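You operate a simulated robot arm through the tools that you are given. There is no shell and no other tool.

You are at the controls of a simulated two-armed robot. One attempt, no reset.

Task
Dry the wet panel on the blower, then mark it with the chalk.
Fine: speed switch on LOW, blower off again, chalk block back, no smudge. Set down upright: chalk block.

The check looks at the end state, three seconds after you hand in, the way a careful person would. Anything else that was tipped, shoved, dropped, spilled or broken makes it a failure.

Robot
Two 7-joint arms with four-finger grippers on one trunk that stands fixed in place. Base frame: the origin is at the foot of the trunk, x ahead of it, y to its left, z up. Units: mm, degrees, N and s.
The left shoulder is at [40, 181, 1229], the right one opposite. With the tool pointing down near the work surface each hand reaches from about 220 to 820 mm from the base axis, measured 20 degrees to its own side. Payload 3.67 kg a hand.
The TCP of each hand is the grasp point between the finger pads, 28 mm short of the fingertips. In the tool frame z runs along the fingers and y along their closing line. The gripper opens to 112 mm. The gripper's body begins 73 mm behind the TCP.
Orientation is that of the tool frame in the base frame, as a unit quaternion [w, x, y, z]. With the fingers straight down and closing along the base's y, the tool's x points along the base's -x, its y along +y and its z along -z.

Tools
- The arms move only by the tool send_rows. It takes "left_steps", "right_steps" or both (then of equal length, played together; a hand with none holds still); each is a list of rows, each a list of 7 numbers: the shift along the tool's x, y, z in mm, then the turn, a rotation vector about the tool's x, y, z in degrees, then the opening in per cent of the stroke, from 0 (shut) to 100 (fully open). In form: [[tx, ty, tz, wx, wy, wz, fingers], ...]. A call has 1 to 20 rows; each row is the pose to reach, as a shift and turn from the pose commanded when the call began, along the tool's axes at that moment. Each row takes 0.2 s and may step no farther than 50 mm and 8.6 degrees from the row before; otherwise, or with a gripper value out of range, the whole call is refused. A pose out of reach is approached as far as the arm can. The call stops where the force on the tool passes 40 N (or 10 N more than at its start, if that is more) or the arm is blocked; 0.2 s more then pass. Each finger halts on what it meets, pressing with about 27 N; the grip force reading is that of the motor and also rises with nothing between the fingers. The clock runs only during rows and for 0.2 s after the last one: add rows that repeat a pose to give the fingers time. The reply holds the time, the measured pose of the TCP, the force on the tool along the base axes, the opening and the grip force, in the units named above and with some noise, with the torque about the TCP (base axes, N m) and any sound that the robot's microphone picked up, and new pictures: "pictures" is both (left out), scene, wrist or none (wrist: the cameras of the hands that moved).
- Cameras (640 x 400 px; columns grow to the right, rows downward): "scene" is now at [89.7, 54.6, 1444.3]; the picture's right is [0.60, -0.80, -0.00], its down [-0.49, -0.36, -0.79] and it looks along [0.64, 0.47, -0.61] (base axes); focal length 338 px, centre (320, 200). "left" rides on the left gripper at [60, 18, -104] in its tool frame; the picture's right is [-0.29, 0.96, 0.00], its down [-0.80, -0.24, -0.55] and it looks along [-0.53, -0.16, 0.83] (tool axes); focal length 234 px, centre (320, 200). "right" rides on the right gripper at [60, -18, -104] in its tool frame; the picture's right is [0.29, 0.96, 0.00], its down [-0.80, 0.24, -0.55] and it looks along [-0.53, 0.16, 0.83] (tool axes); focal length 234 px, centre (320, 200). There is no depth. A picture from a camera that has moved, and an enlarged one, comes with that camera's place and axes in the base frame and with its lens. The place of the scene camera against the robot may be out by one fixed shift of up to 12 mm in any direction.
- lift_body(by): slides the trunk up (or, below 0, down) by that many mm; the arms and the scene camera ride with it, the base frame stays. It gives what a move gives, with no picture.
- turn_head(pan, tilt): turns the head with the scene camera to pan (to the left, within 86 degrees either way) and tilt (down, from -29 to 69), counted from straight ahead of the robot. It gives what a move gives, and a new picture of the scene camera.
- inspect(camera, box): a new picture of the part [left, top, right, bottom] of that camera's present view, enlarged. It takes no simulated time.
- sign_off(): hands the job in; it is judged then, once.

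Places have to be worked out from the pictures, the camera data and where the tool is seen. Open the grippers and draw the arms clear of the work before you hand the job in, unless the task says otherwise.

The tools are called after "Emit:" as name(argument=value, ...) on one line, values as JSON. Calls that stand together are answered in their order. send_rows: Moves the arms, as the interface text tells. Its arguments: {"type":"object","properties":{"left_steps":{"type":"array"},"right_steps":{"type":"array"},"pictures":{"type":"string","enum":["both","scene","wrist","none"]}},"required":[]} The other tools are called the same way: lift_body (by) slides the trunk up or down; turn_head (pan, tilt) turns the head that bears the scene camera; inspect (camera, box) takes an enlarged picture of a part of a camera's view; sign_off () hands the job in.

At the start:

```text
clock: 0.0
left_ee_pos: [533.6, 490.4, 1187.7]
left_tool_rot: [0.0, 0.001, 1.0, 0.0]
left_wrist_force: [-0.1, -0.6, 0.2]
left_ft_torque: [-0.02, 0.02, 0.04]
left_gripper_width: 111.9
left_grasp_force: 0.2
right_ee_pos: [505.1, 51.0, 1218.2]
right_tool_rot: [0.001, 0.0, 1.0, 0.0]
right_wrist_force: [-0.3, -0.4, -0.9]
right_ft_torque: [-0.02, 0.01, 0.0]
right_gripper_width: 112.2
right_grasp_force: 0.0
trunk travel left (down, up): [-350.0, 164.0]
head pan, tilt: [36.6, 37.5]
```

scene: 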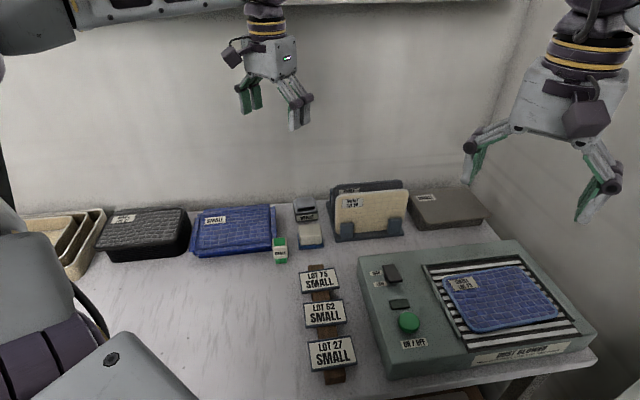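
right: 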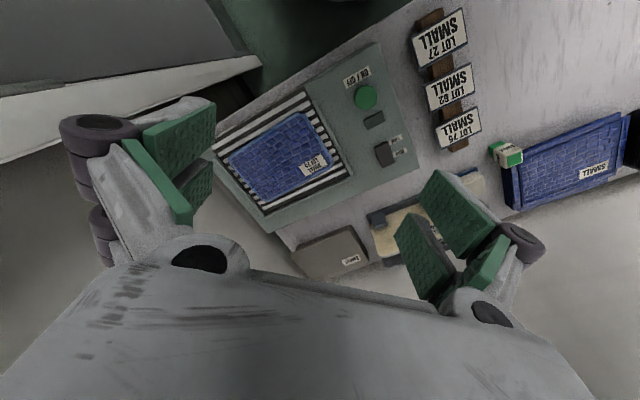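
left: 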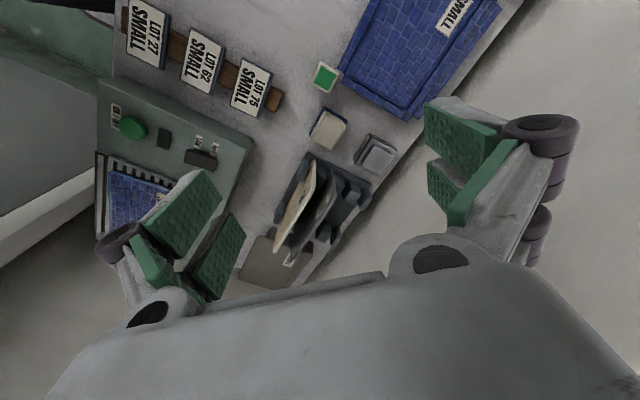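

I'll start by looking closely at the scene: the blower with its panel, the tags, the blocks and trays.

Emit:
inspect(camera="scene", box=[350, 230, 610, 390])

Emit:
inspect(camera="scene", box=[250, 170, 490, 320])

Emit:
inspect(camera="scene", box=[0, 190, 300, 380])

Emit:
inspect(camera="scene", box=[270, 240, 400, 390])

Emit:
inspect(camera="right", box=[210, 40, 420, 220])

Emit:
inspect(camera="left", box=[90, 50, 410, 250])

```text
2.46 times, centred on (480, 310) of scene
camera zoom: at [89.7, 54.6, 1444.3], right [0.6, -0.8, 0.0], down [-0.49, -0.36, -0.79], along [0.64, 0.47, -0.61], focal length 831 px, centre (-74, -71)
```

zoom: 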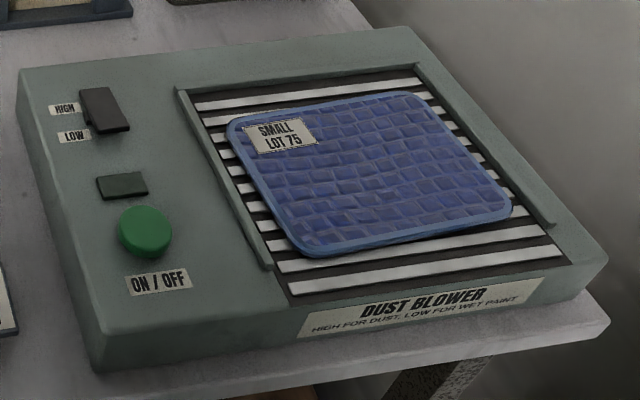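

```text
2.67 times, centred on (370, 245) of scene
camera zoom: at [89.7, 54.6, 1444.3], right [0.6, -0.8, 0.0], down [-0.49, -0.36, -0.79], along [0.64, 0.47, -0.61], focal length 900 px, centre (187, 80)
```

zoom: 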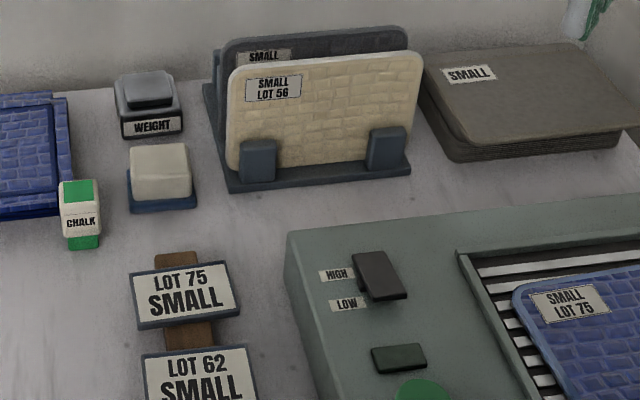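

```text
2.11 times, centred on (150, 285) of scene
camera zoom: at [89.7, 54.6, 1444.3], right [0.6, -0.8, 0.0], down [-0.49, -0.36, -0.79], along [0.64, 0.47, -0.61], focal length 711 px, centre (678, 21)
```

zoom: 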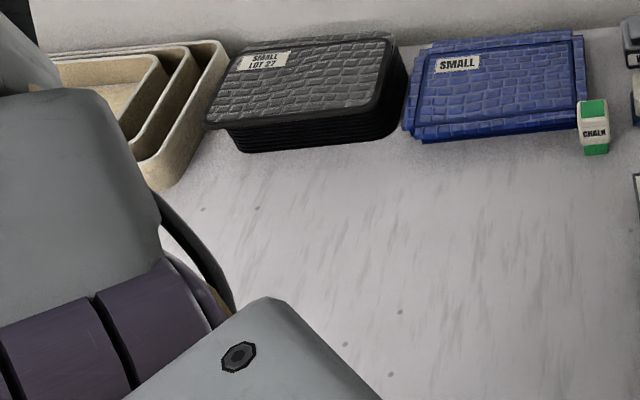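

```text
2.67 times, centred on (335, 315) of scene
camera zoom: at [89.7, 54.6, 1444.3], right [0.6, -0.8, 0.0], down [-0.49, -0.36, -0.79], along [0.64, 0.47, -0.61], focal length 900 px, centre (280, -107)
```

zoom: 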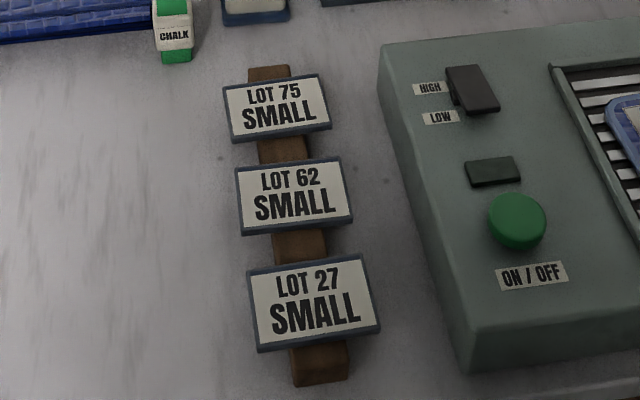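

```text
2.22 times, centred on (315, 130) of right
camera zoom: at [444.7, 33.1, 1323.0], right [-0.29, 0.96, 0.0], down [0.8, 0.24, 0.55], along [0.53, 0.16, -0.83], focal length 520 px, centre (331, 356)
```

zoom: 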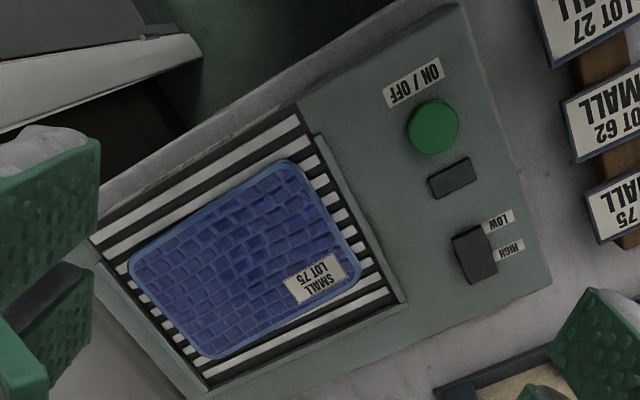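

```text
2.00 times, centred on (250, 150) of left
camera zoom: at [474.0, 507.8, 1293.7], right [0.29, 0.96, 0.0], down [0.8, -0.24, 0.55], along [0.53, -0.16, -0.83], focal length 468 px, centre (460, 300)
```

zoom: 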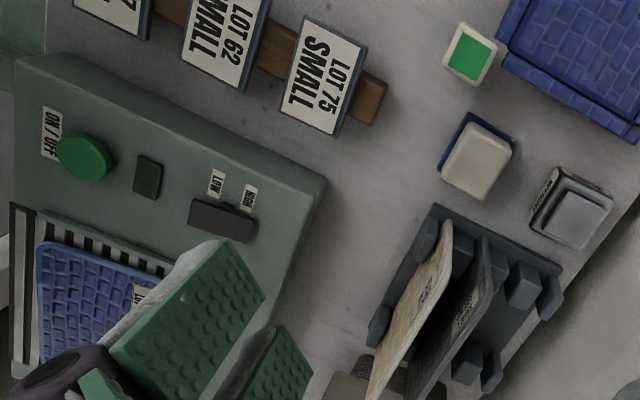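

The panel on the blower grate is blue, SMALL LOT 75; the switch sits between the HIGH and LOW labels with a dark indicator and a green ON/OFF button. I zoom in on the switch, the panel and the chalk.

Emit:
inspect(camera="scene", box=[360, 250, 430, 294])

Emit:
inspect(camera="left", box=[170, 120, 234, 180])

Emit:
inspect(camera="scene", box=[260, 225, 330, 270])

Emit:
inspect(camera="scene", box=[430, 255, 570, 345])

Emit:
inspect(camera="right", box=[360, 120, 420, 175])

Emit:
inspect(camera="left", box=[290, 50, 410, 190])

```text
9.09 times, centred on (395, 272) of scene
camera zoom: at [89.7, 54.6, 1444.3], right [0.6, -0.8, 0.0], down [-0.49, -0.36, -0.79], along [0.64, 0.47, -0.61], focal length 3069 px, centre (-362, -454)
```

zoom: 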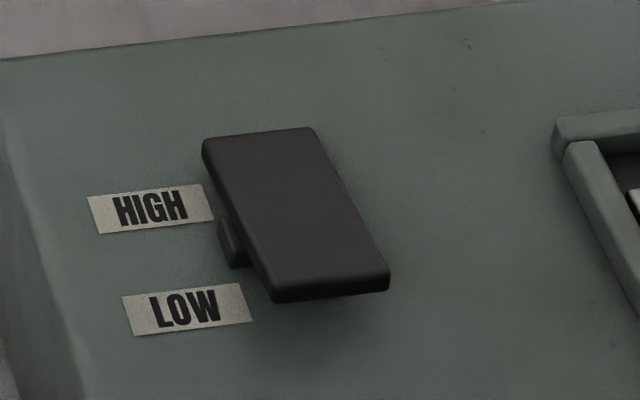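

```text
6.67 times, centred on (202, 150) of left
camera zoom: at [474.0, 507.8, 1293.7], right [0.29, 0.96, 0.0], down [0.8, -0.24, 0.55], along [0.53, -0.16, -0.83], focal length 1561 px, centre (1107, 533)
```

zoom: 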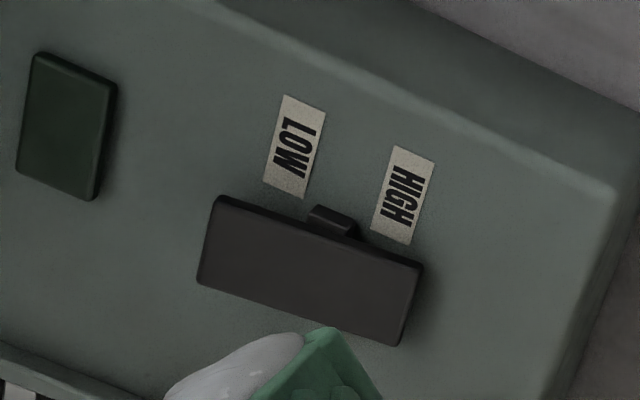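

```text
8.89 times, centred on (295, 248) of scene
camera zoom: at [89.7, 54.6, 1444.3], right [0.6, -0.8, 0.0], down [-0.49, -0.36, -0.79], along [0.64, 0.47, -0.61], focal length 3001 px, centre (542, -222)
```

zoom: 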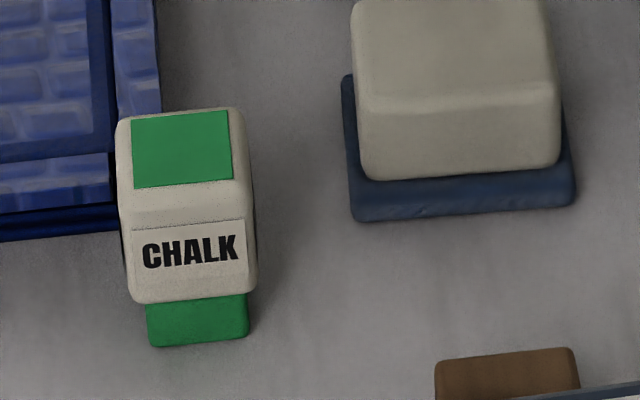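

```text
4.44 times, centred on (500, 300) of scene
camera zoom: at [89.7, 54.6, 1444.3], right [0.6, -0.8, 0.0], down [-0.49, -0.36, -0.79], along [0.64, 0.47, -0.61], focal length 1500 px, centre (-480, -244)
```

zoom: 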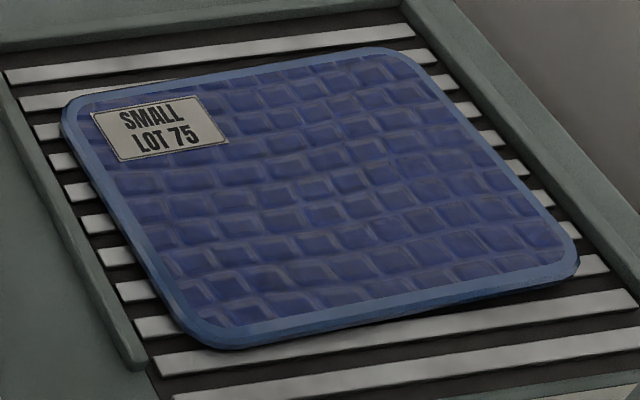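

```text
7.27 times, centred on (390, 148) of right
camera zoom: at [444.7, 33.1, 1323.0], right [-0.29, 0.96, 0.0], down [0.8, 0.24, 0.55], along [0.53, 0.16, -0.83], focal length 1703 px, centre (-189, 582)
```

zoom: 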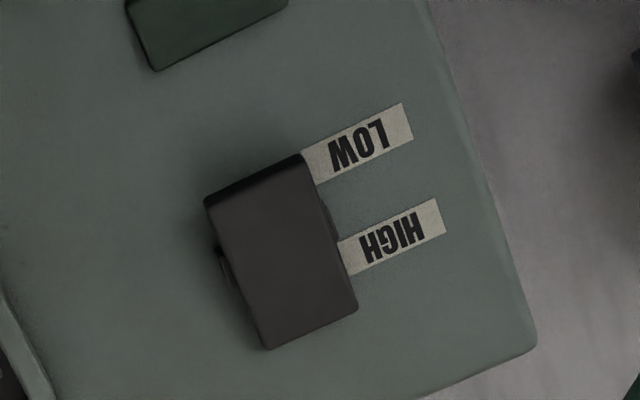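

```text
2.86 times, centred on (350, 120) of left
camera zoom: at [474.0, 507.8, 1293.7], right [0.29, 0.96, 0.0], down [0.8, -0.24, 0.55], along [0.53, -0.16, -0.83], focal length 669 px, centre (234, 429)
```

zoom: 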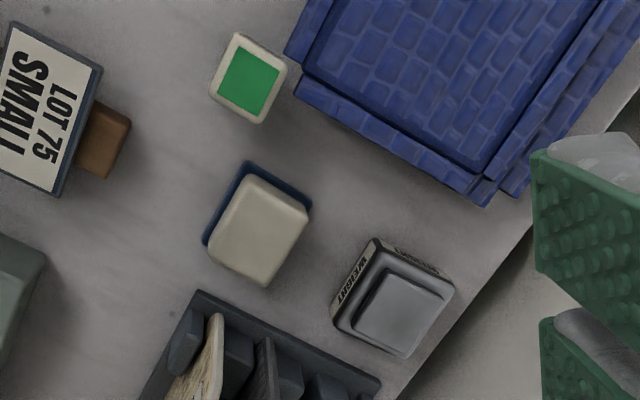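

The rocker switch appears tilted to HIGH (its LOW end is raised), and the chalk block is a white body with a green tip underneath, standing by the blue trays. I estimate the button near [498,139,856] and the switch near [596,227,847]; I bring the right hand, closed, over the control area for a closer look.

Emit:
send_rows(right_steps=[[-9, 21.5, 36, 0, 0, 0, 60], [-18, 43, 72, 0, 0, 0, 20], [-27, 64.5, 108, 0, 0, 0, 0], [-36, 86, 144, 0, 0, 0, 0], [-45, 107.5, 180, 0, 0, 0, 0], [-55, 129, 218, 0, 0, 0, 0], [-55, 129, 218, 0, 0, 0, 0]], pictures="both")

```text
clock: 1.6
left_ee_pos: [535.2, 490.1, 1189.0]
left_tool_rot: [0.0, 0.0, 1.0, -0.001]
left_wrist_force: [0.1, -0.6, -0.1]
left_ft_torque: [-0.01, -0.04, -0.01]
left_gripper_width: 111.9
left_grasp_force: 0.0
right_ee_pos: [559.1, 181.9, 1002.1]
right_tool_rot: [0.001, 0.001, 1.0, -0.001]
right_wrist_force: [0.4, -1.0, 0.6]
right_ft_torque: [0.03, -0.03, 0.01]
right_gripper_width: 0.0
right_grasp_force: 26.8
trunk travel left (down, up): [-350.0, 164.0]
head pan, tilt: [36.6, 37.5]
camera scene: at [89.4, 53.8, 1444.4], right [0.6, -0.8, 0.0], down [-0.49, -0.36, -0.79], along [0.64, 0.47, -0.61], focal length 338 px, centre (320, 200)
camera right: at [500.1, 162.4, 1105.6], right [-0.29, 0.96, 0.0], down [0.8, 0.24, 0.55], along [0.53, 0.16, -0.83], focal length 234 px, centre (320, 200)
```

scene: 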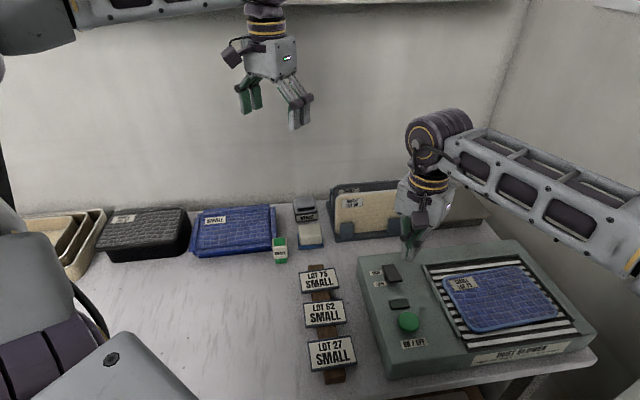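
right: 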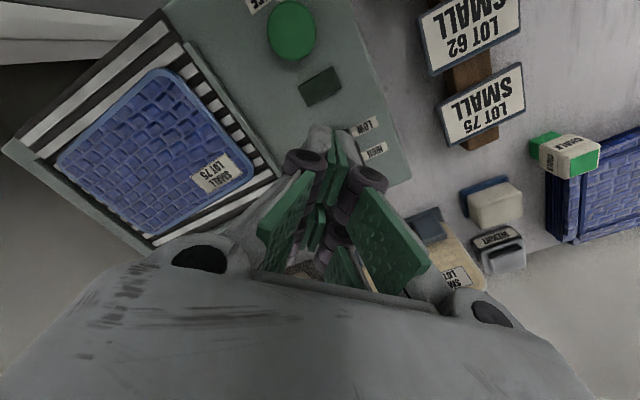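

Triangulating between the views puts the button top at about [497.5,137,862] and the rocker's pivot at [593,221.5,857] with its raised LOW end toward the button. I move the closed fingertips to just above the LOW end, around [576,204], with tips about 25 mm above the plate.

Emit:
send_rows(right_steps=[[-8, 12, 38, 0, 0, 0, 0], [-16, 23.5, 72, 0, 0, 0, 0], [-16, 23.5, 76, 0, 0, 0, 0]], pictures="both")

Emit:
inspect(camera="scene", box=[360, 210, 460, 290])

Emit:
inspect(camera="left", box=[90, 70, 250, 180])

Emit:
inspect(camera="right", box=[270, 30, 430, 180])

```text
clock: 2.4
left_ee_pos: [533.5, 489.2, 1190.4]
left_tool_rot: [0.0, 0.0, 1.0, 0.0]
left_wrist_force: [-0.7, 0.1, 0.3]
left_ft_torque: [0.01, 0.0, 0.01]
left_gripper_width: 112.2
left_grasp_force: 0.1
right_ee_pos: [576.4, 203.8, 924.4]
right_tool_rot: [-0.001, 0.0, 1.0, 0.0]
right_wrist_force: [0.3, 0.3, -0.4]
right_ft_torque: [0.0, 0.02, 0.0]
right_gripper_width: 0.0
right_grasp_force: 27.0
trunk travel left (down, up): [-350.0, 164.0]
head pan, tilt: [36.6, 37.5]
camera scene: at [89.4, 54.1, 1444.4], right [0.6, -0.8, 0.0], down [-0.49, -0.36, -0.79], along [0.64, 0.47, -0.61], focal length 338 px, centre (320, 200)
camera right: at [515.8, 185.4, 1027.9], right [-0.29, 0.96, 0.0], down [0.8, 0.24, 0.55], along [0.53, 0.16, -0.83], focal length 234 px, centre (320, 200)
```

scene: 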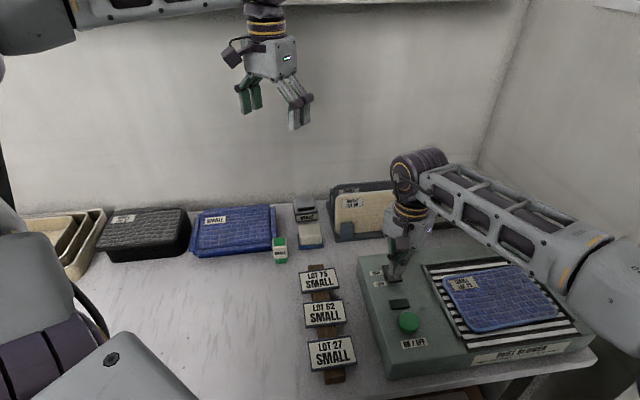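
right: 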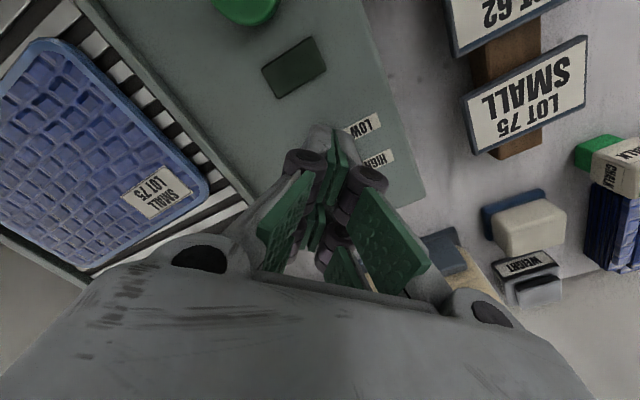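

```text
5.00 times, centred on (410, 250) of scene
camera zoom: at [89.4, 54.1, 1444.4], right [0.6, -0.8, 0.0], down [-0.49, -0.36, -0.79], along [0.64, 0.47, -0.61], focal length 1688 px, centre (-130, -50)
```

zoom: 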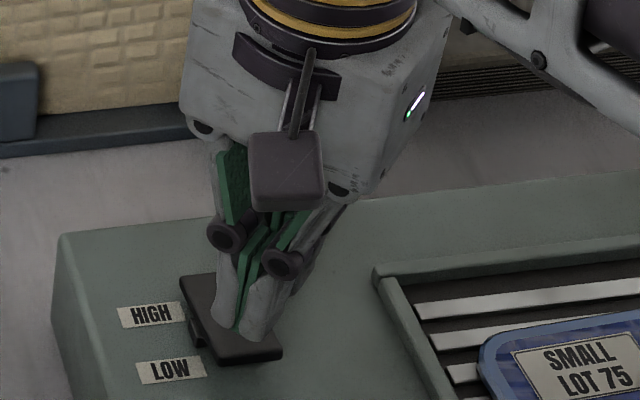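

```text
3.64 times, centred on (170, 125) of left
camera zoom: at [473.8, 507.3, 1294.0], right [0.29, 0.96, 0.0], down [0.8, -0.24, 0.55], along [0.53, -0.16, -0.83], focal length 852 px, centre (866, 473)
```

zoom: 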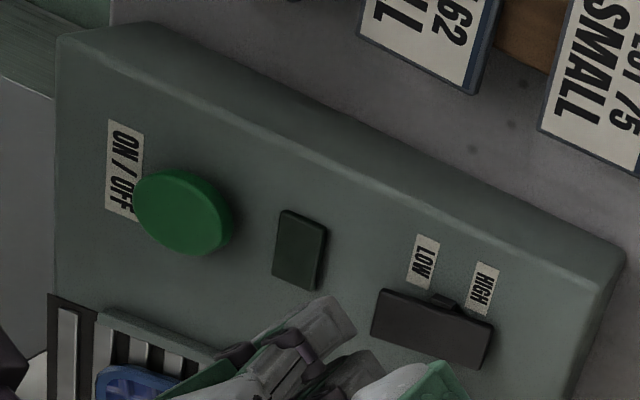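

```text
2.67 times, centred on (350, 105) of right
camera zoom: at [515.8, 185.4, 1027.9], right [-0.29, 0.96, 0.0], down [0.8, 0.24, 0.55], along [0.53, 0.16, -0.83], focal length 624 px, centre (240, 453)
```

zoom: 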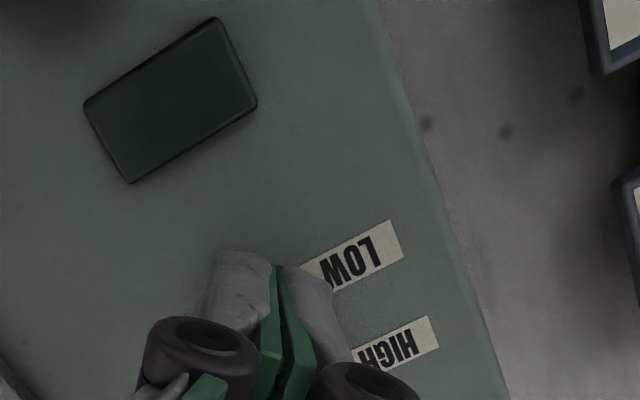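

The fingertips seem to sit over the rocker's LOW half but I want to understand the finger geometry before pressing, so I zoom in on the hand.

Emit:
inspect(camera="right", box=[240, 100, 440, 300])

Emit:
inspect(camera="scene", box=[370, 240, 430, 290])

Emit:
inspect(camera="left", box=[400, 80, 600, 280])

Emit:
inspect(camera="scene", box=[210, 0, 340, 140])

```text
2.00 times, centred on (340, 200) of right
camera zoom: at [515.8, 185.4, 1027.9], right [-0.29, 0.96, 0.0], down [0.8, 0.24, 0.55], along [0.53, 0.16, -0.83], focal length 468 px, centre (280, 200)
```

zoom: 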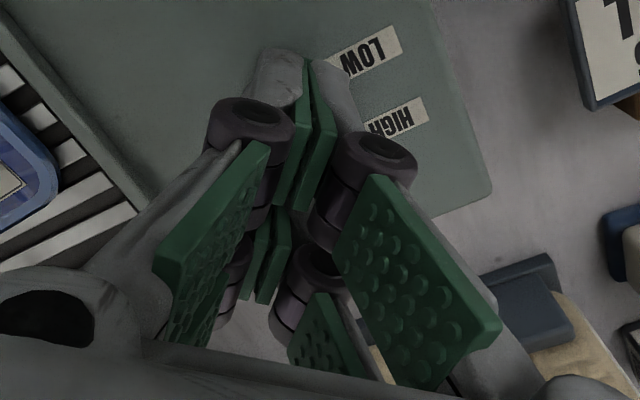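

```text
8.00 times, centred on (400, 265) of scene
camera zoom: at [89.4, 54.1, 1444.4], right [0.6, -0.8, 0.0], down [-0.49, -0.36, -0.79], along [0.64, 0.47, -0.61], focal length 2701 px, centre (-320, -320)
```

zoom: 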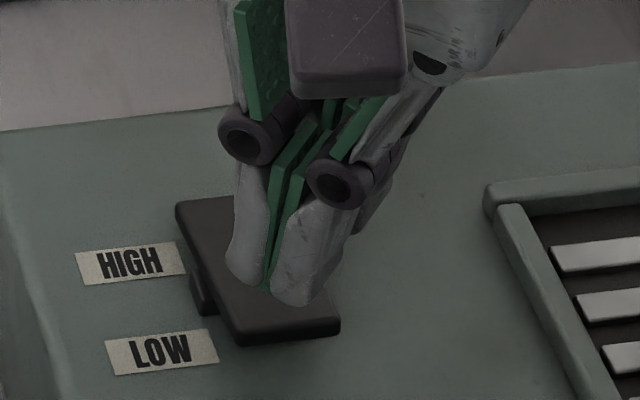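

```text
2.00 times, centred on (500, 180) of left
camera zoom: at [473.8, 507.3, 1294.0], right [0.29, 0.96, 0.0], down [0.8, -0.24, 0.55], along [0.53, -0.16, -0.83], focal length 468 px, centre (-40, 240)
```

zoom: 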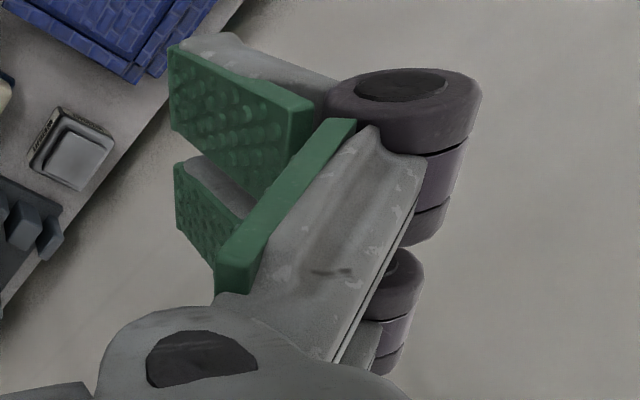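

```text
2.86 times, centred on (275, 70) of scene
camera zoom: at [89.4, 54.1, 1444.4], right [0.6, -0.8, 0.0], down [-0.49, -0.36, -0.79], along [0.64, 0.47, -0.61], focal length 965 px, centre (449, 571)
```

zoom: 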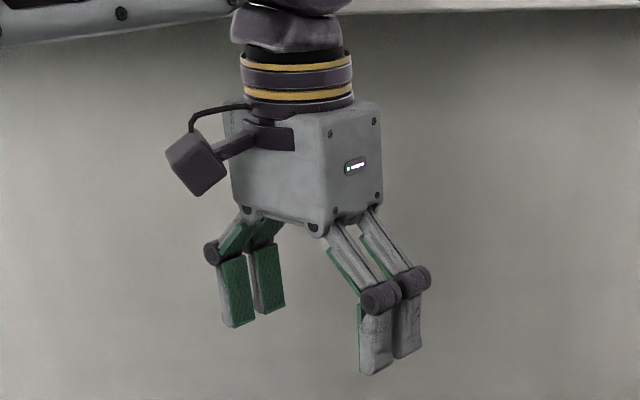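

Each side carries a pair of fingers spaced about ±15 mm along tool x, so closed tips form two pads. I'll turn the hand 44° about the vertical so both pads lie across the rocker's width over its LOW end.

Emit:
send_rows(right_steps=[[0, 0, 0, 0, 0, 8, 0], [0, 0, 0, 0, 0, 16, 0], [0, 0, 0, 0, 0, 24, 0], [0, 0, 0, 0, 0, 32, 0], [0, 0, 0, 0, 0, 40, 0], [0, 0, 0, 0, 0, 44.4, 0], [0, 0, 0, 0, 0, 44.4, 0]], pictures="both")

Emit:
inspect(camera="scene", box=[370, 240, 430, 290])

Emit:
inspect(camera="right", box=[240, 60, 440, 200])

Emit:
inspect(camera="left", box=[90, 70, 250, 180])

```text
clock: 4.0
left_ee_pos: [534.2, 490.5, 1189.6]
left_tool_rot: [-0.001, 0.0, 1.0, 0.0]
left_wrist_force: [0.0, 0.2, -0.6]
left_ft_torque: [-0.02, -0.01, -0.01]
left_gripper_width: 112.0
left_grasp_force: 0.1
right_ee_pos: [575.5, 203.7, 924.2]
right_tool_rot: [0.0, 0.379, 0.925, 0.001]
right_wrist_force: [-0.4, 0.5, 1.2]
right_ft_torque: [0.03, 0.0, -0.01]
right_gripper_width: 0.1
right_grasp_force: 27.1
trunk travel left (down, up): [-350.0, 164.0]
head pan, tilt: [36.6, 37.5]
camera scene: at [89.7, 54.6, 1444.3], right [0.6, -0.8, 0.0], down [-0.49, -0.36, -0.79], along [0.64, 0.47, -0.61], focal length 338 px, centre (320, 200)
camera right: at [520.6, 232.7, 1028.5], right [0.47, 0.88, 0.0], down [0.74, -0.39, 0.55], along [0.49, -0.26, -0.83], focal length 234 px, centre (320, 200)
```

scene: 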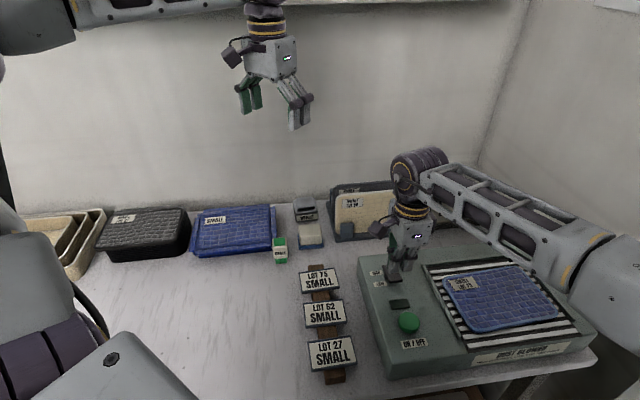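
right: 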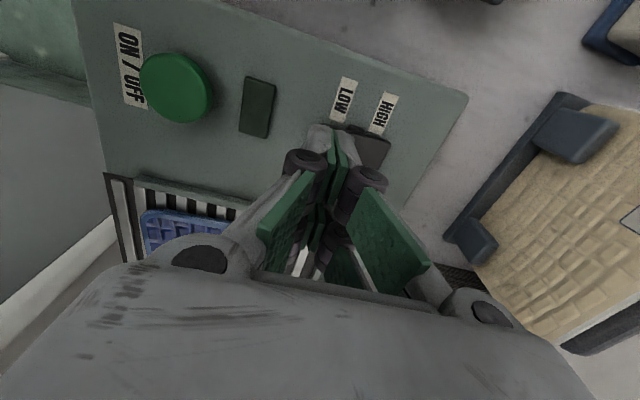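

```text
8.00 times, centred on (400, 265) of scene
camera zoom: at [89.7, 54.6, 1444.3], right [0.6, -0.8, 0.0], down [-0.49, -0.36, -0.79], along [0.64, 0.47, -0.61], focal length 2701 px, centre (-320, -320)
```

zoom: 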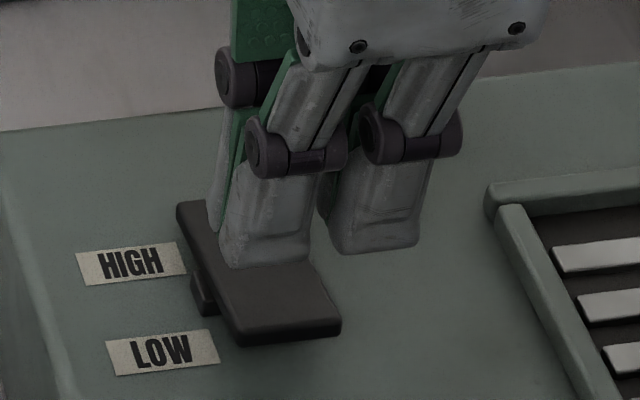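

```text
2.86 times, centred on (340, 130) of right
camera zoom: at [520.6, 232.7, 1028.5], right [0.47, 0.88, 0.0], down [0.74, -0.39, 0.55], along [0.49, -0.26, -0.83], focal length 669 px, centre (263, 400)
```

zoom: 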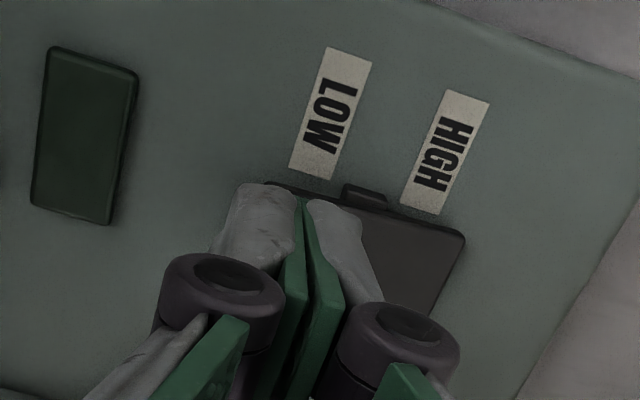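

```text
3.64 times, centred on (170, 125) of left
camera zoom: at [474.0, 507.8, 1293.7], right [0.29, 0.96, 0.0], down [0.8, -0.24, 0.55], along [0.53, -0.16, -0.83], focal length 852 px, centre (866, 473)
```

zoom: 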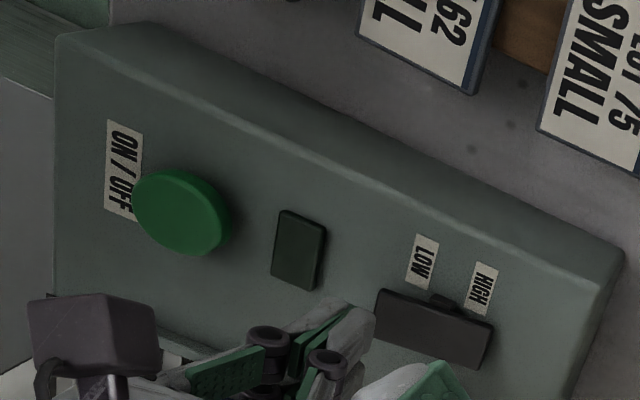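

The wrist view confirms the hand now lines up with the rocker. I lower the tips toward the LOW end in small steps while watching the force.

Emit:
send_rows(right_steps=[[0, 2, 10, 0, 0, 0, 0], [0, 2, 18, 0, 0, 0, 0], [0, 2, 22, 0, 0, 0, 0], [0, 2, 25, 0, 0, 0, 0], [0, 2, 28, 0, 0, 0, 0], [0, 2, 30, 0, 0, 0, 0]], pictures="both")

Emit:
inspect(camera="scene", box=[370, 240, 430, 290])

Emit:
inspect(camera="right", box=[240, 60, 440, 200])

```text
clock: 5.4
left_ee_pos: [533.8, 490.0, 1189.2]
left_tool_rot: [0.001, 0.001, 1.0, 0.0]
left_wrist_force: [-0.4, 0.1, 0.4]
left_ft_torque: [-0.01, 0.0, 0.02]
left_gripper_width: 112.1
left_grasp_force: 0.1
right_ee_pos: [577.0, 204.7, 894.7]
right_tool_rot: [0.0, 0.378, 0.926, 0.0]
right_wrist_force: [-0.2, 0.3, -0.2]
right_ft_torque: [-0.01, 0.02, 0.01]
right_gripper_width: 0.1
right_grasp_force: 26.6
trunk travel left (down, up): [-350.0, 164.0]
head pan, tilt: [36.6, 37.5]
camera scene: at [89.7, 54.7, 1444.3], right [0.6, -0.8, 0.0], down [-0.49, -0.36, -0.79], along [0.64, 0.47, -0.61], focal length 338 px, centre (320, 200)
camera right: at [521.7, 233.6, 997.9], right [0.46, 0.89, 0.0], down [0.74, -0.39, 0.55], along [0.49, -0.26, -0.83], focal length 234 px, centre (320, 200)
```

scene: 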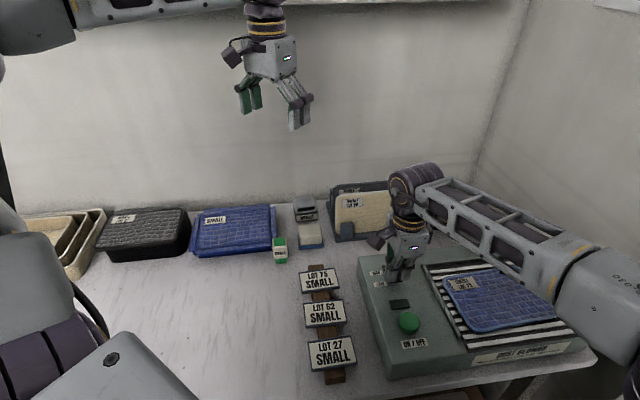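
right: 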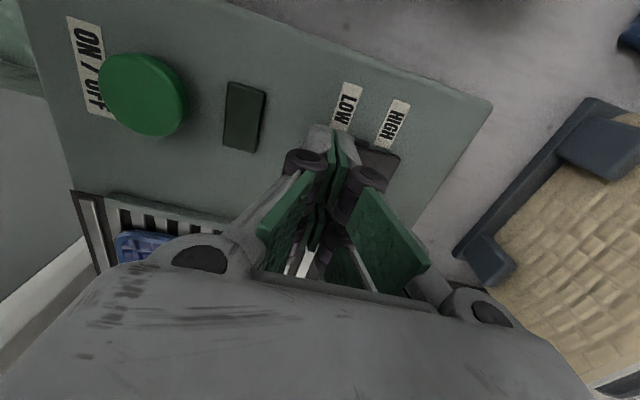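

```text
8.00 times, centred on (400, 265) of scene
camera zoom: at [89.7, 54.7, 1444.3], right [0.6, -0.8, 0.0], down [-0.49, -0.36, -0.79], along [0.64, 0.47, -0.61], focal length 2701 px, centre (-320, -320)
```

zoom: 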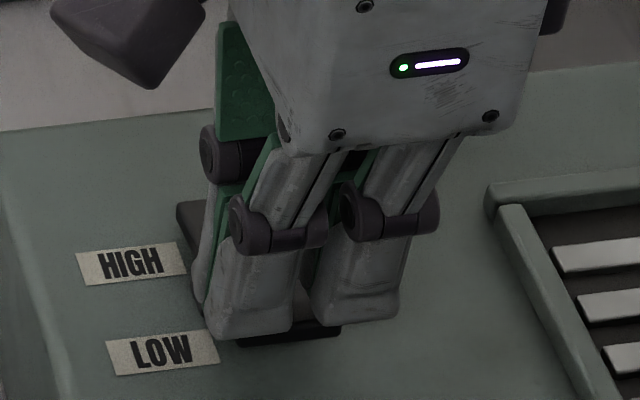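

```text
2.86 times, centred on (340, 130) of right
camera zoom: at [521.7, 233.6, 997.9], right [0.46, 0.89, 0.0], down [0.74, -0.39, 0.55], along [0.49, -0.26, -0.83], focal length 669 px, centre (263, 400)
```

zoom: 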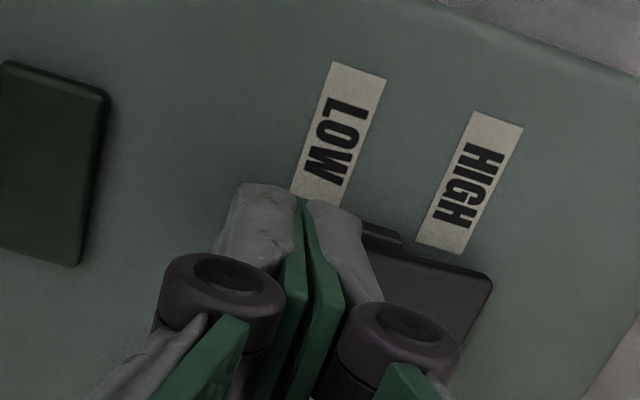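

No contact yet with tips near z=867. I keep descending in 2 mm steps.

Emit:
send_rows(right_steps=[[0, 0, 2, 0, 0, 0, 0], [0, 0, 4, 0, 0, 0, 0], [0, 0, 6, 0, 0, 0, 0], [0, 0, 8, 0, 0, 0, 0]], pictures="both")

Emit:
inspect(camera="scene", box=[370, 240, 430, 290])

Emit:
inspect(camera="right", box=[240, 60, 440, 200])

```text
clock: 6.4
left_ee_pos: [533.2, 489.2, 1190.1]
left_tool_rot: [-0.001, -0.001, 1.0, 0.0]
left_wrist_force: [-0.8, 0.6, -0.2]
left_ft_torque: [0.02, 0.0, 0.01]
left_gripper_width: 111.7
left_grasp_force: 0.1
right_ee_pos: [576.0, 206.2, 887.9]
right_tool_rot: [0.0, 0.379, 0.925, -0.001]
right_wrist_force: [-1.6, -3.2, 1.7]
right_ft_torque: [-0.1, 0.06, -0.04]
right_gripper_width: 0.0
right_grasp_force: 27.3
trunk travel left (down, up): [-350.0, 164.0]
head pan, tilt: [36.6, 37.5]
camera scene: at [89.5, 54.2, 1444.4], right [0.6, -0.8, 0.0], down [-0.49, -0.36, -0.79], along [0.64, 0.47, -0.61], focal length 338 px, centre (320, 200)
camera right: at [521.2, 234.0, 990.7], right [0.47, 0.89, 0.0], down [0.74, -0.39, 0.55], along [0.49, -0.26, -0.83], focal length 234 px, centre (320, 200)
```

scene: 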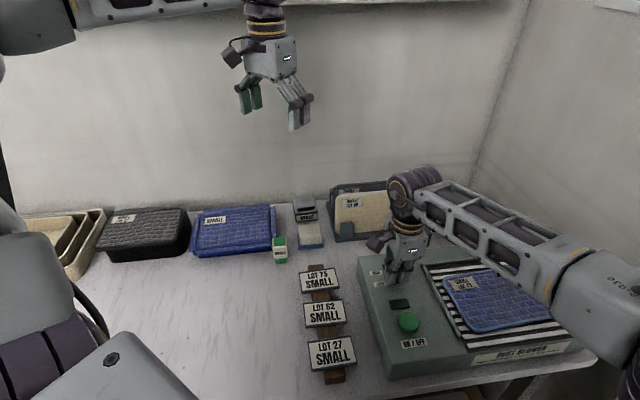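
right: 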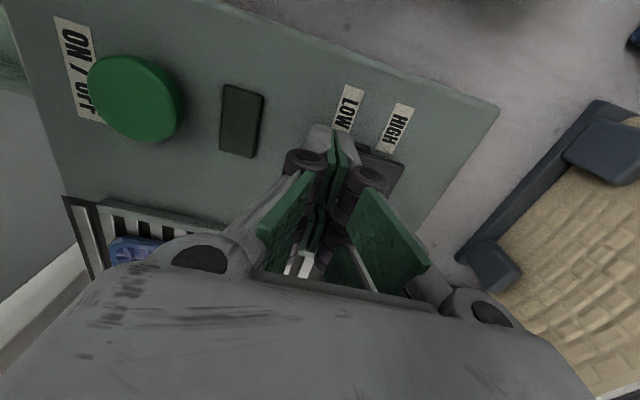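

```text
8.00 times, centred on (400, 265) of scene
camera zoom: at [89.5, 54.2, 1444.4], right [0.6, -0.8, 0.0], down [-0.49, -0.36, -0.79], along [0.64, 0.47, -0.61], focal length 2701 px, centre (-320, -320)
```

zoom: 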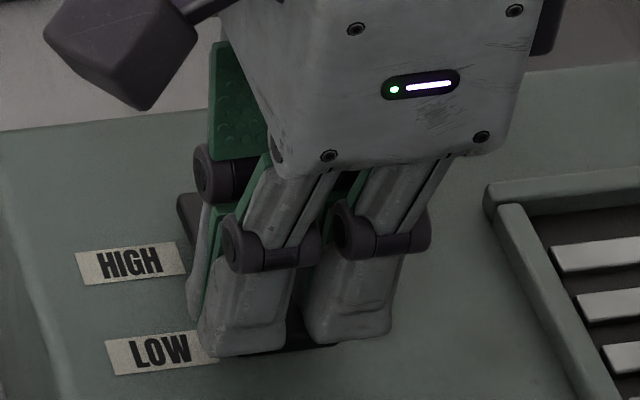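

```text
2.86 times, centred on (340, 130) of right
camera zoom: at [521.2, 234.0, 990.7], right [0.47, 0.89, 0.0], down [0.74, -0.39, 0.55], along [0.49, -0.26, -0.83], focal length 669 px, centre (263, 400)
```

zoom: 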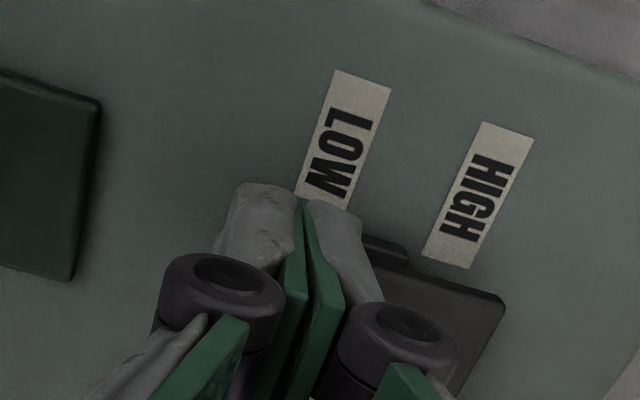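

Light contact has started at tip z≈859. I continue pressing down in small steps.

Emit:
send_rows(right_steps=[[0, 0, 2, 0, 0, 0, 0], [0, 0, 4, 0, 0, 0, 0], [0, 0, 6, 0, 0, 0, 0], [0, 0, 8, 0, 0, 0, 0]], pictures="both")

Emit:
inspect(camera="scene", box=[370, 240, 430, 290])

Emit:
inspect(camera="right", box=[240, 60, 440, 200])

```text
clock: 7.4
left_ee_pos: [532.1, 488.8, 1191.0]
left_tool_rot: [0.001, 0.0, 1.0, 0.0]
left_wrist_force: [-0.7, 0.1, -0.1]
left_ft_torque: [0.01, 0.02, -0.01]
left_gripper_width: 112.1
left_grasp_force: 0.0
right_ee_pos: [576.8, 205.0, 884.6]
right_tool_rot: [0.002, 0.378, 0.926, 0.003]
right_wrist_force: [4.4, 1.2, 27.5]
right_ft_torque: [0.18, -0.24, -0.01]
right_gripper_width: 0.0
right_grasp_force: 26.8
trunk travel left (down, up): [-350.0, 164.0]
head pan, tilt: [36.6, 37.5]
camera scene: at [87.5, 53.8, 1444.8], right [0.6, -0.8, 0.0], down [-0.49, -0.36, -0.79], along [0.64, 0.47, -0.61], focal length 338 px, centre (320, 200)
camera right: at [521.3, 234.2, 986.5], right [0.47, 0.89, 0.01], down [0.73, -0.39, 0.56], along [0.49, -0.25, -0.83], focal length 234 px, centre (320, 200)
```

scene: 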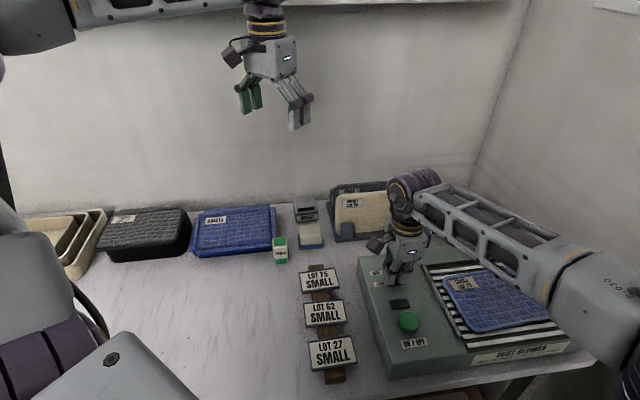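
right: 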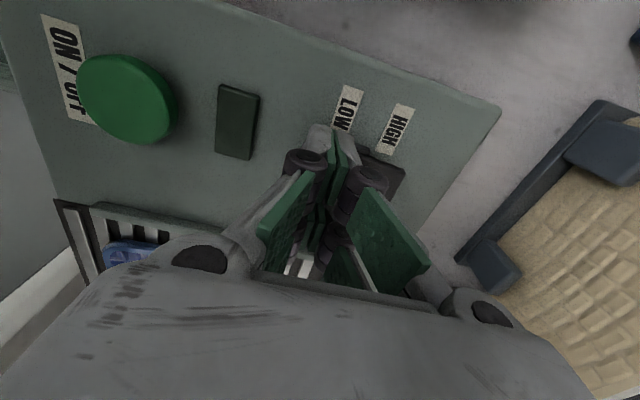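

```text
8.00 times, centred on (400, 265) of scene
camera zoom: at [87.5, 53.8, 1444.8], right [0.6, -0.8, 0.0], down [-0.49, -0.36, -0.79], along [0.64, 0.47, -0.61], focal length 2701 px, centre (-320, -320)
```

zoom: 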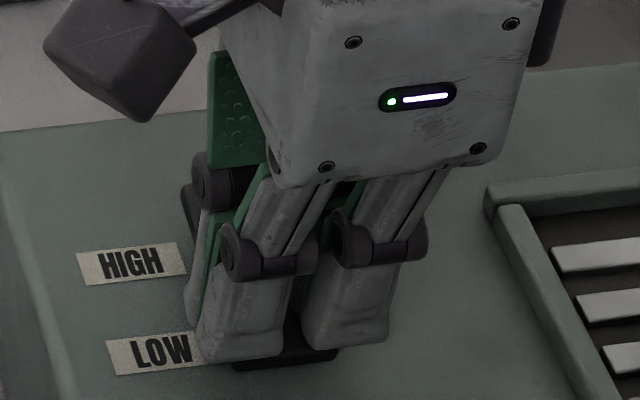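

```text
2.86 times, centred on (340, 130) of right
camera zoom: at [521.3, 234.2, 986.5], right [0.47, 0.89, 0.01], down [0.73, -0.39, 0.56], along [0.49, -0.25, -0.83], focal length 669 px, centre (263, 400)
```

zoom: 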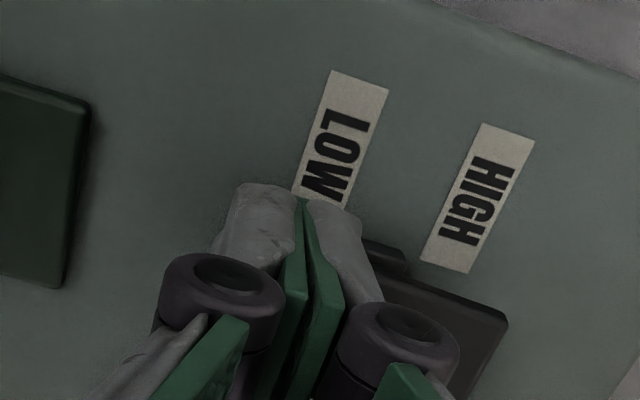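

The force is up to 27 N and the rocker's LOW end has visibly gone down. I'll press a touch more, then raise and look at the rocker.

Emit:
send_rows(right_steps=[[0, 0, 1, 0, 0, 0, 0], [0, 0, 2, 0, 0, 0, 0], [0, 0, 2, 0, 0, 0, 0]], pictures="none")

Emit:
send_rows(right_steps=[[0, 0, -10, 0, 0, 0, 0], [0, 0, -30, 0, 0, 0, 0], [0, 0, -60, 0, 0, 0, 0], [0, 0, -80, 0, 0, 0, 0]], pictures="both")

Emit:
inspect(camera="scene", box=[360, 250, 430, 294])

Emit:
inspect(camera="left", box=[170, 120, 234, 180])

```text
clock: 7.9
left_ee_pos: [532.3, 487.5, 1192.0]
left_tool_rot: [0.001, 0.0, 1.0, 0.0]
left_wrist_force: [0.4, 1.2, 0.5]
left_ft_torque: [0.0, -0.02, -0.01]
left_gripper_width: 112.0
left_grasp_force: 0.1
right_ee_pos: [575.8, 206.1, 884.5]
right_tool_rot: [0.001, 0.379, 0.925, 0.003]
right_wrist_force: [-7.3, -6.2, 14.7]
right_ft_torque: [-0.07, 0.11, -0.03]
right_gripper_width: 0.1
right_grasp_force: 27.1
trunk travel left (down, up): [-350.0, 164.0]
head pan, tilt: [36.6, 37.5]
stopped in row 2 (right hand): the force on the tool passed its limit at 42 N (the readings are from after the stop); the commanded pose is now the measured one
```

```text
clock: 8.9
left_ee_pos: [533.3, 490.2, 1189.0]
left_tool_rot: [0.001, -0.001, 1.0, 0.0]
left_wrist_force: [-0.1, -0.3, 0.6]
left_ft_torque: [0.0, 0.01, 0.01]
left_gripper_width: 111.9
left_grasp_force: 0.0
right_ee_pos: [578.7, 206.2, 962.2]
right_tool_rot: [0.001, 0.378, 0.926, 0.002]
right_wrist_force: [0.3, 0.0, -0.3]
right_ft_torque: [-0.01, 0.01, 0.04]
right_gripper_width: 0.0
right_grasp_force: 27.0
trunk travel left (down, up): [-350.0, 164.0]
head pan, tilt: [36.6, 37.5]
camera scene: at [89.5, 54.7, 1444.3], right [0.6, -0.8, 0.0], down [-0.49, -0.36, -0.79], along [0.64, 0.47, -0.61], focal length 338 px, centre (320, 200)
camera right: at [522.6, 234.7, 1064.5], right [0.47, 0.89, 0.01], down [0.73, -0.39, 0.56], along [0.49, -0.26, -0.83], focal length 234 px, centre (320, 200)
```

scene: 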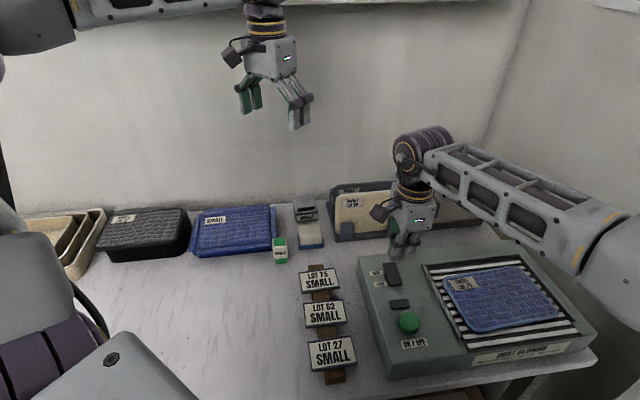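
right: 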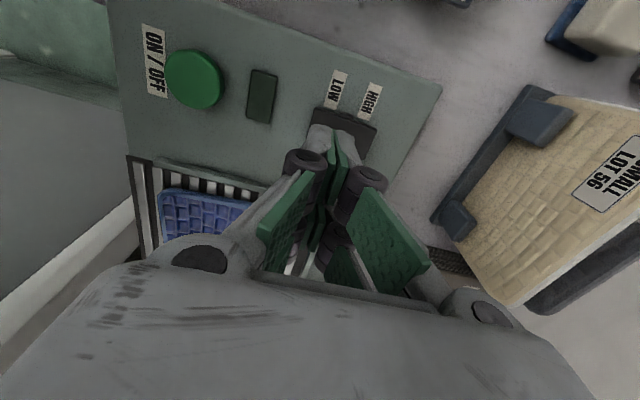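

```text
9.09 times, centred on (395, 272) of scene
camera zoom: at [89.5, 54.7, 1444.3], right [0.6, -0.8, 0.0], down [-0.49, -0.36, -0.79], along [0.64, 0.47, -0.61], focal length 3069 px, centre (-362, -454)
```

zoom: 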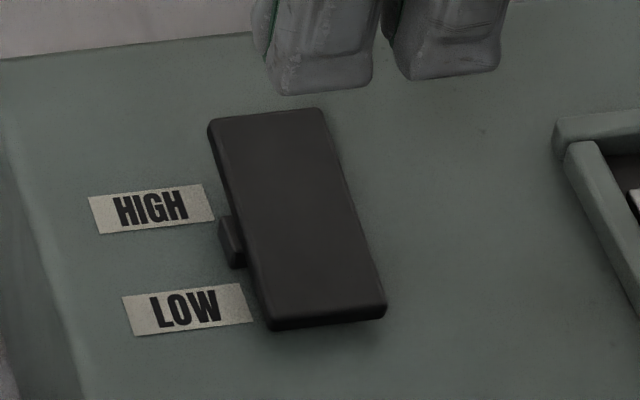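

```text
6.67 times, centred on (202, 150) of left
camera zoom: at [473.8, 507.9, 1293.7], right [0.29, 0.96, 0.0], down [0.8, -0.24, 0.55], along [0.53, -0.16, -0.83], focal length 1561 px, centre (1107, 533)
```

zoom: 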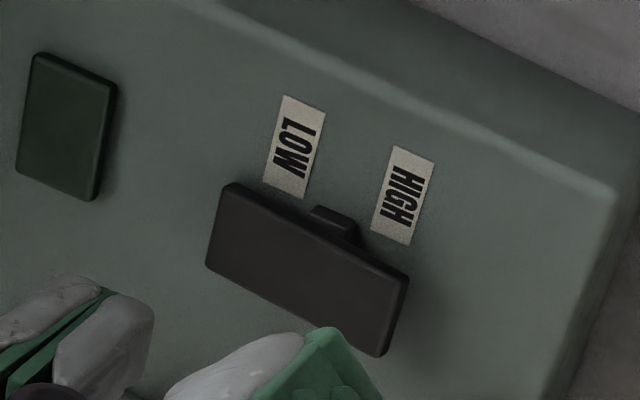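

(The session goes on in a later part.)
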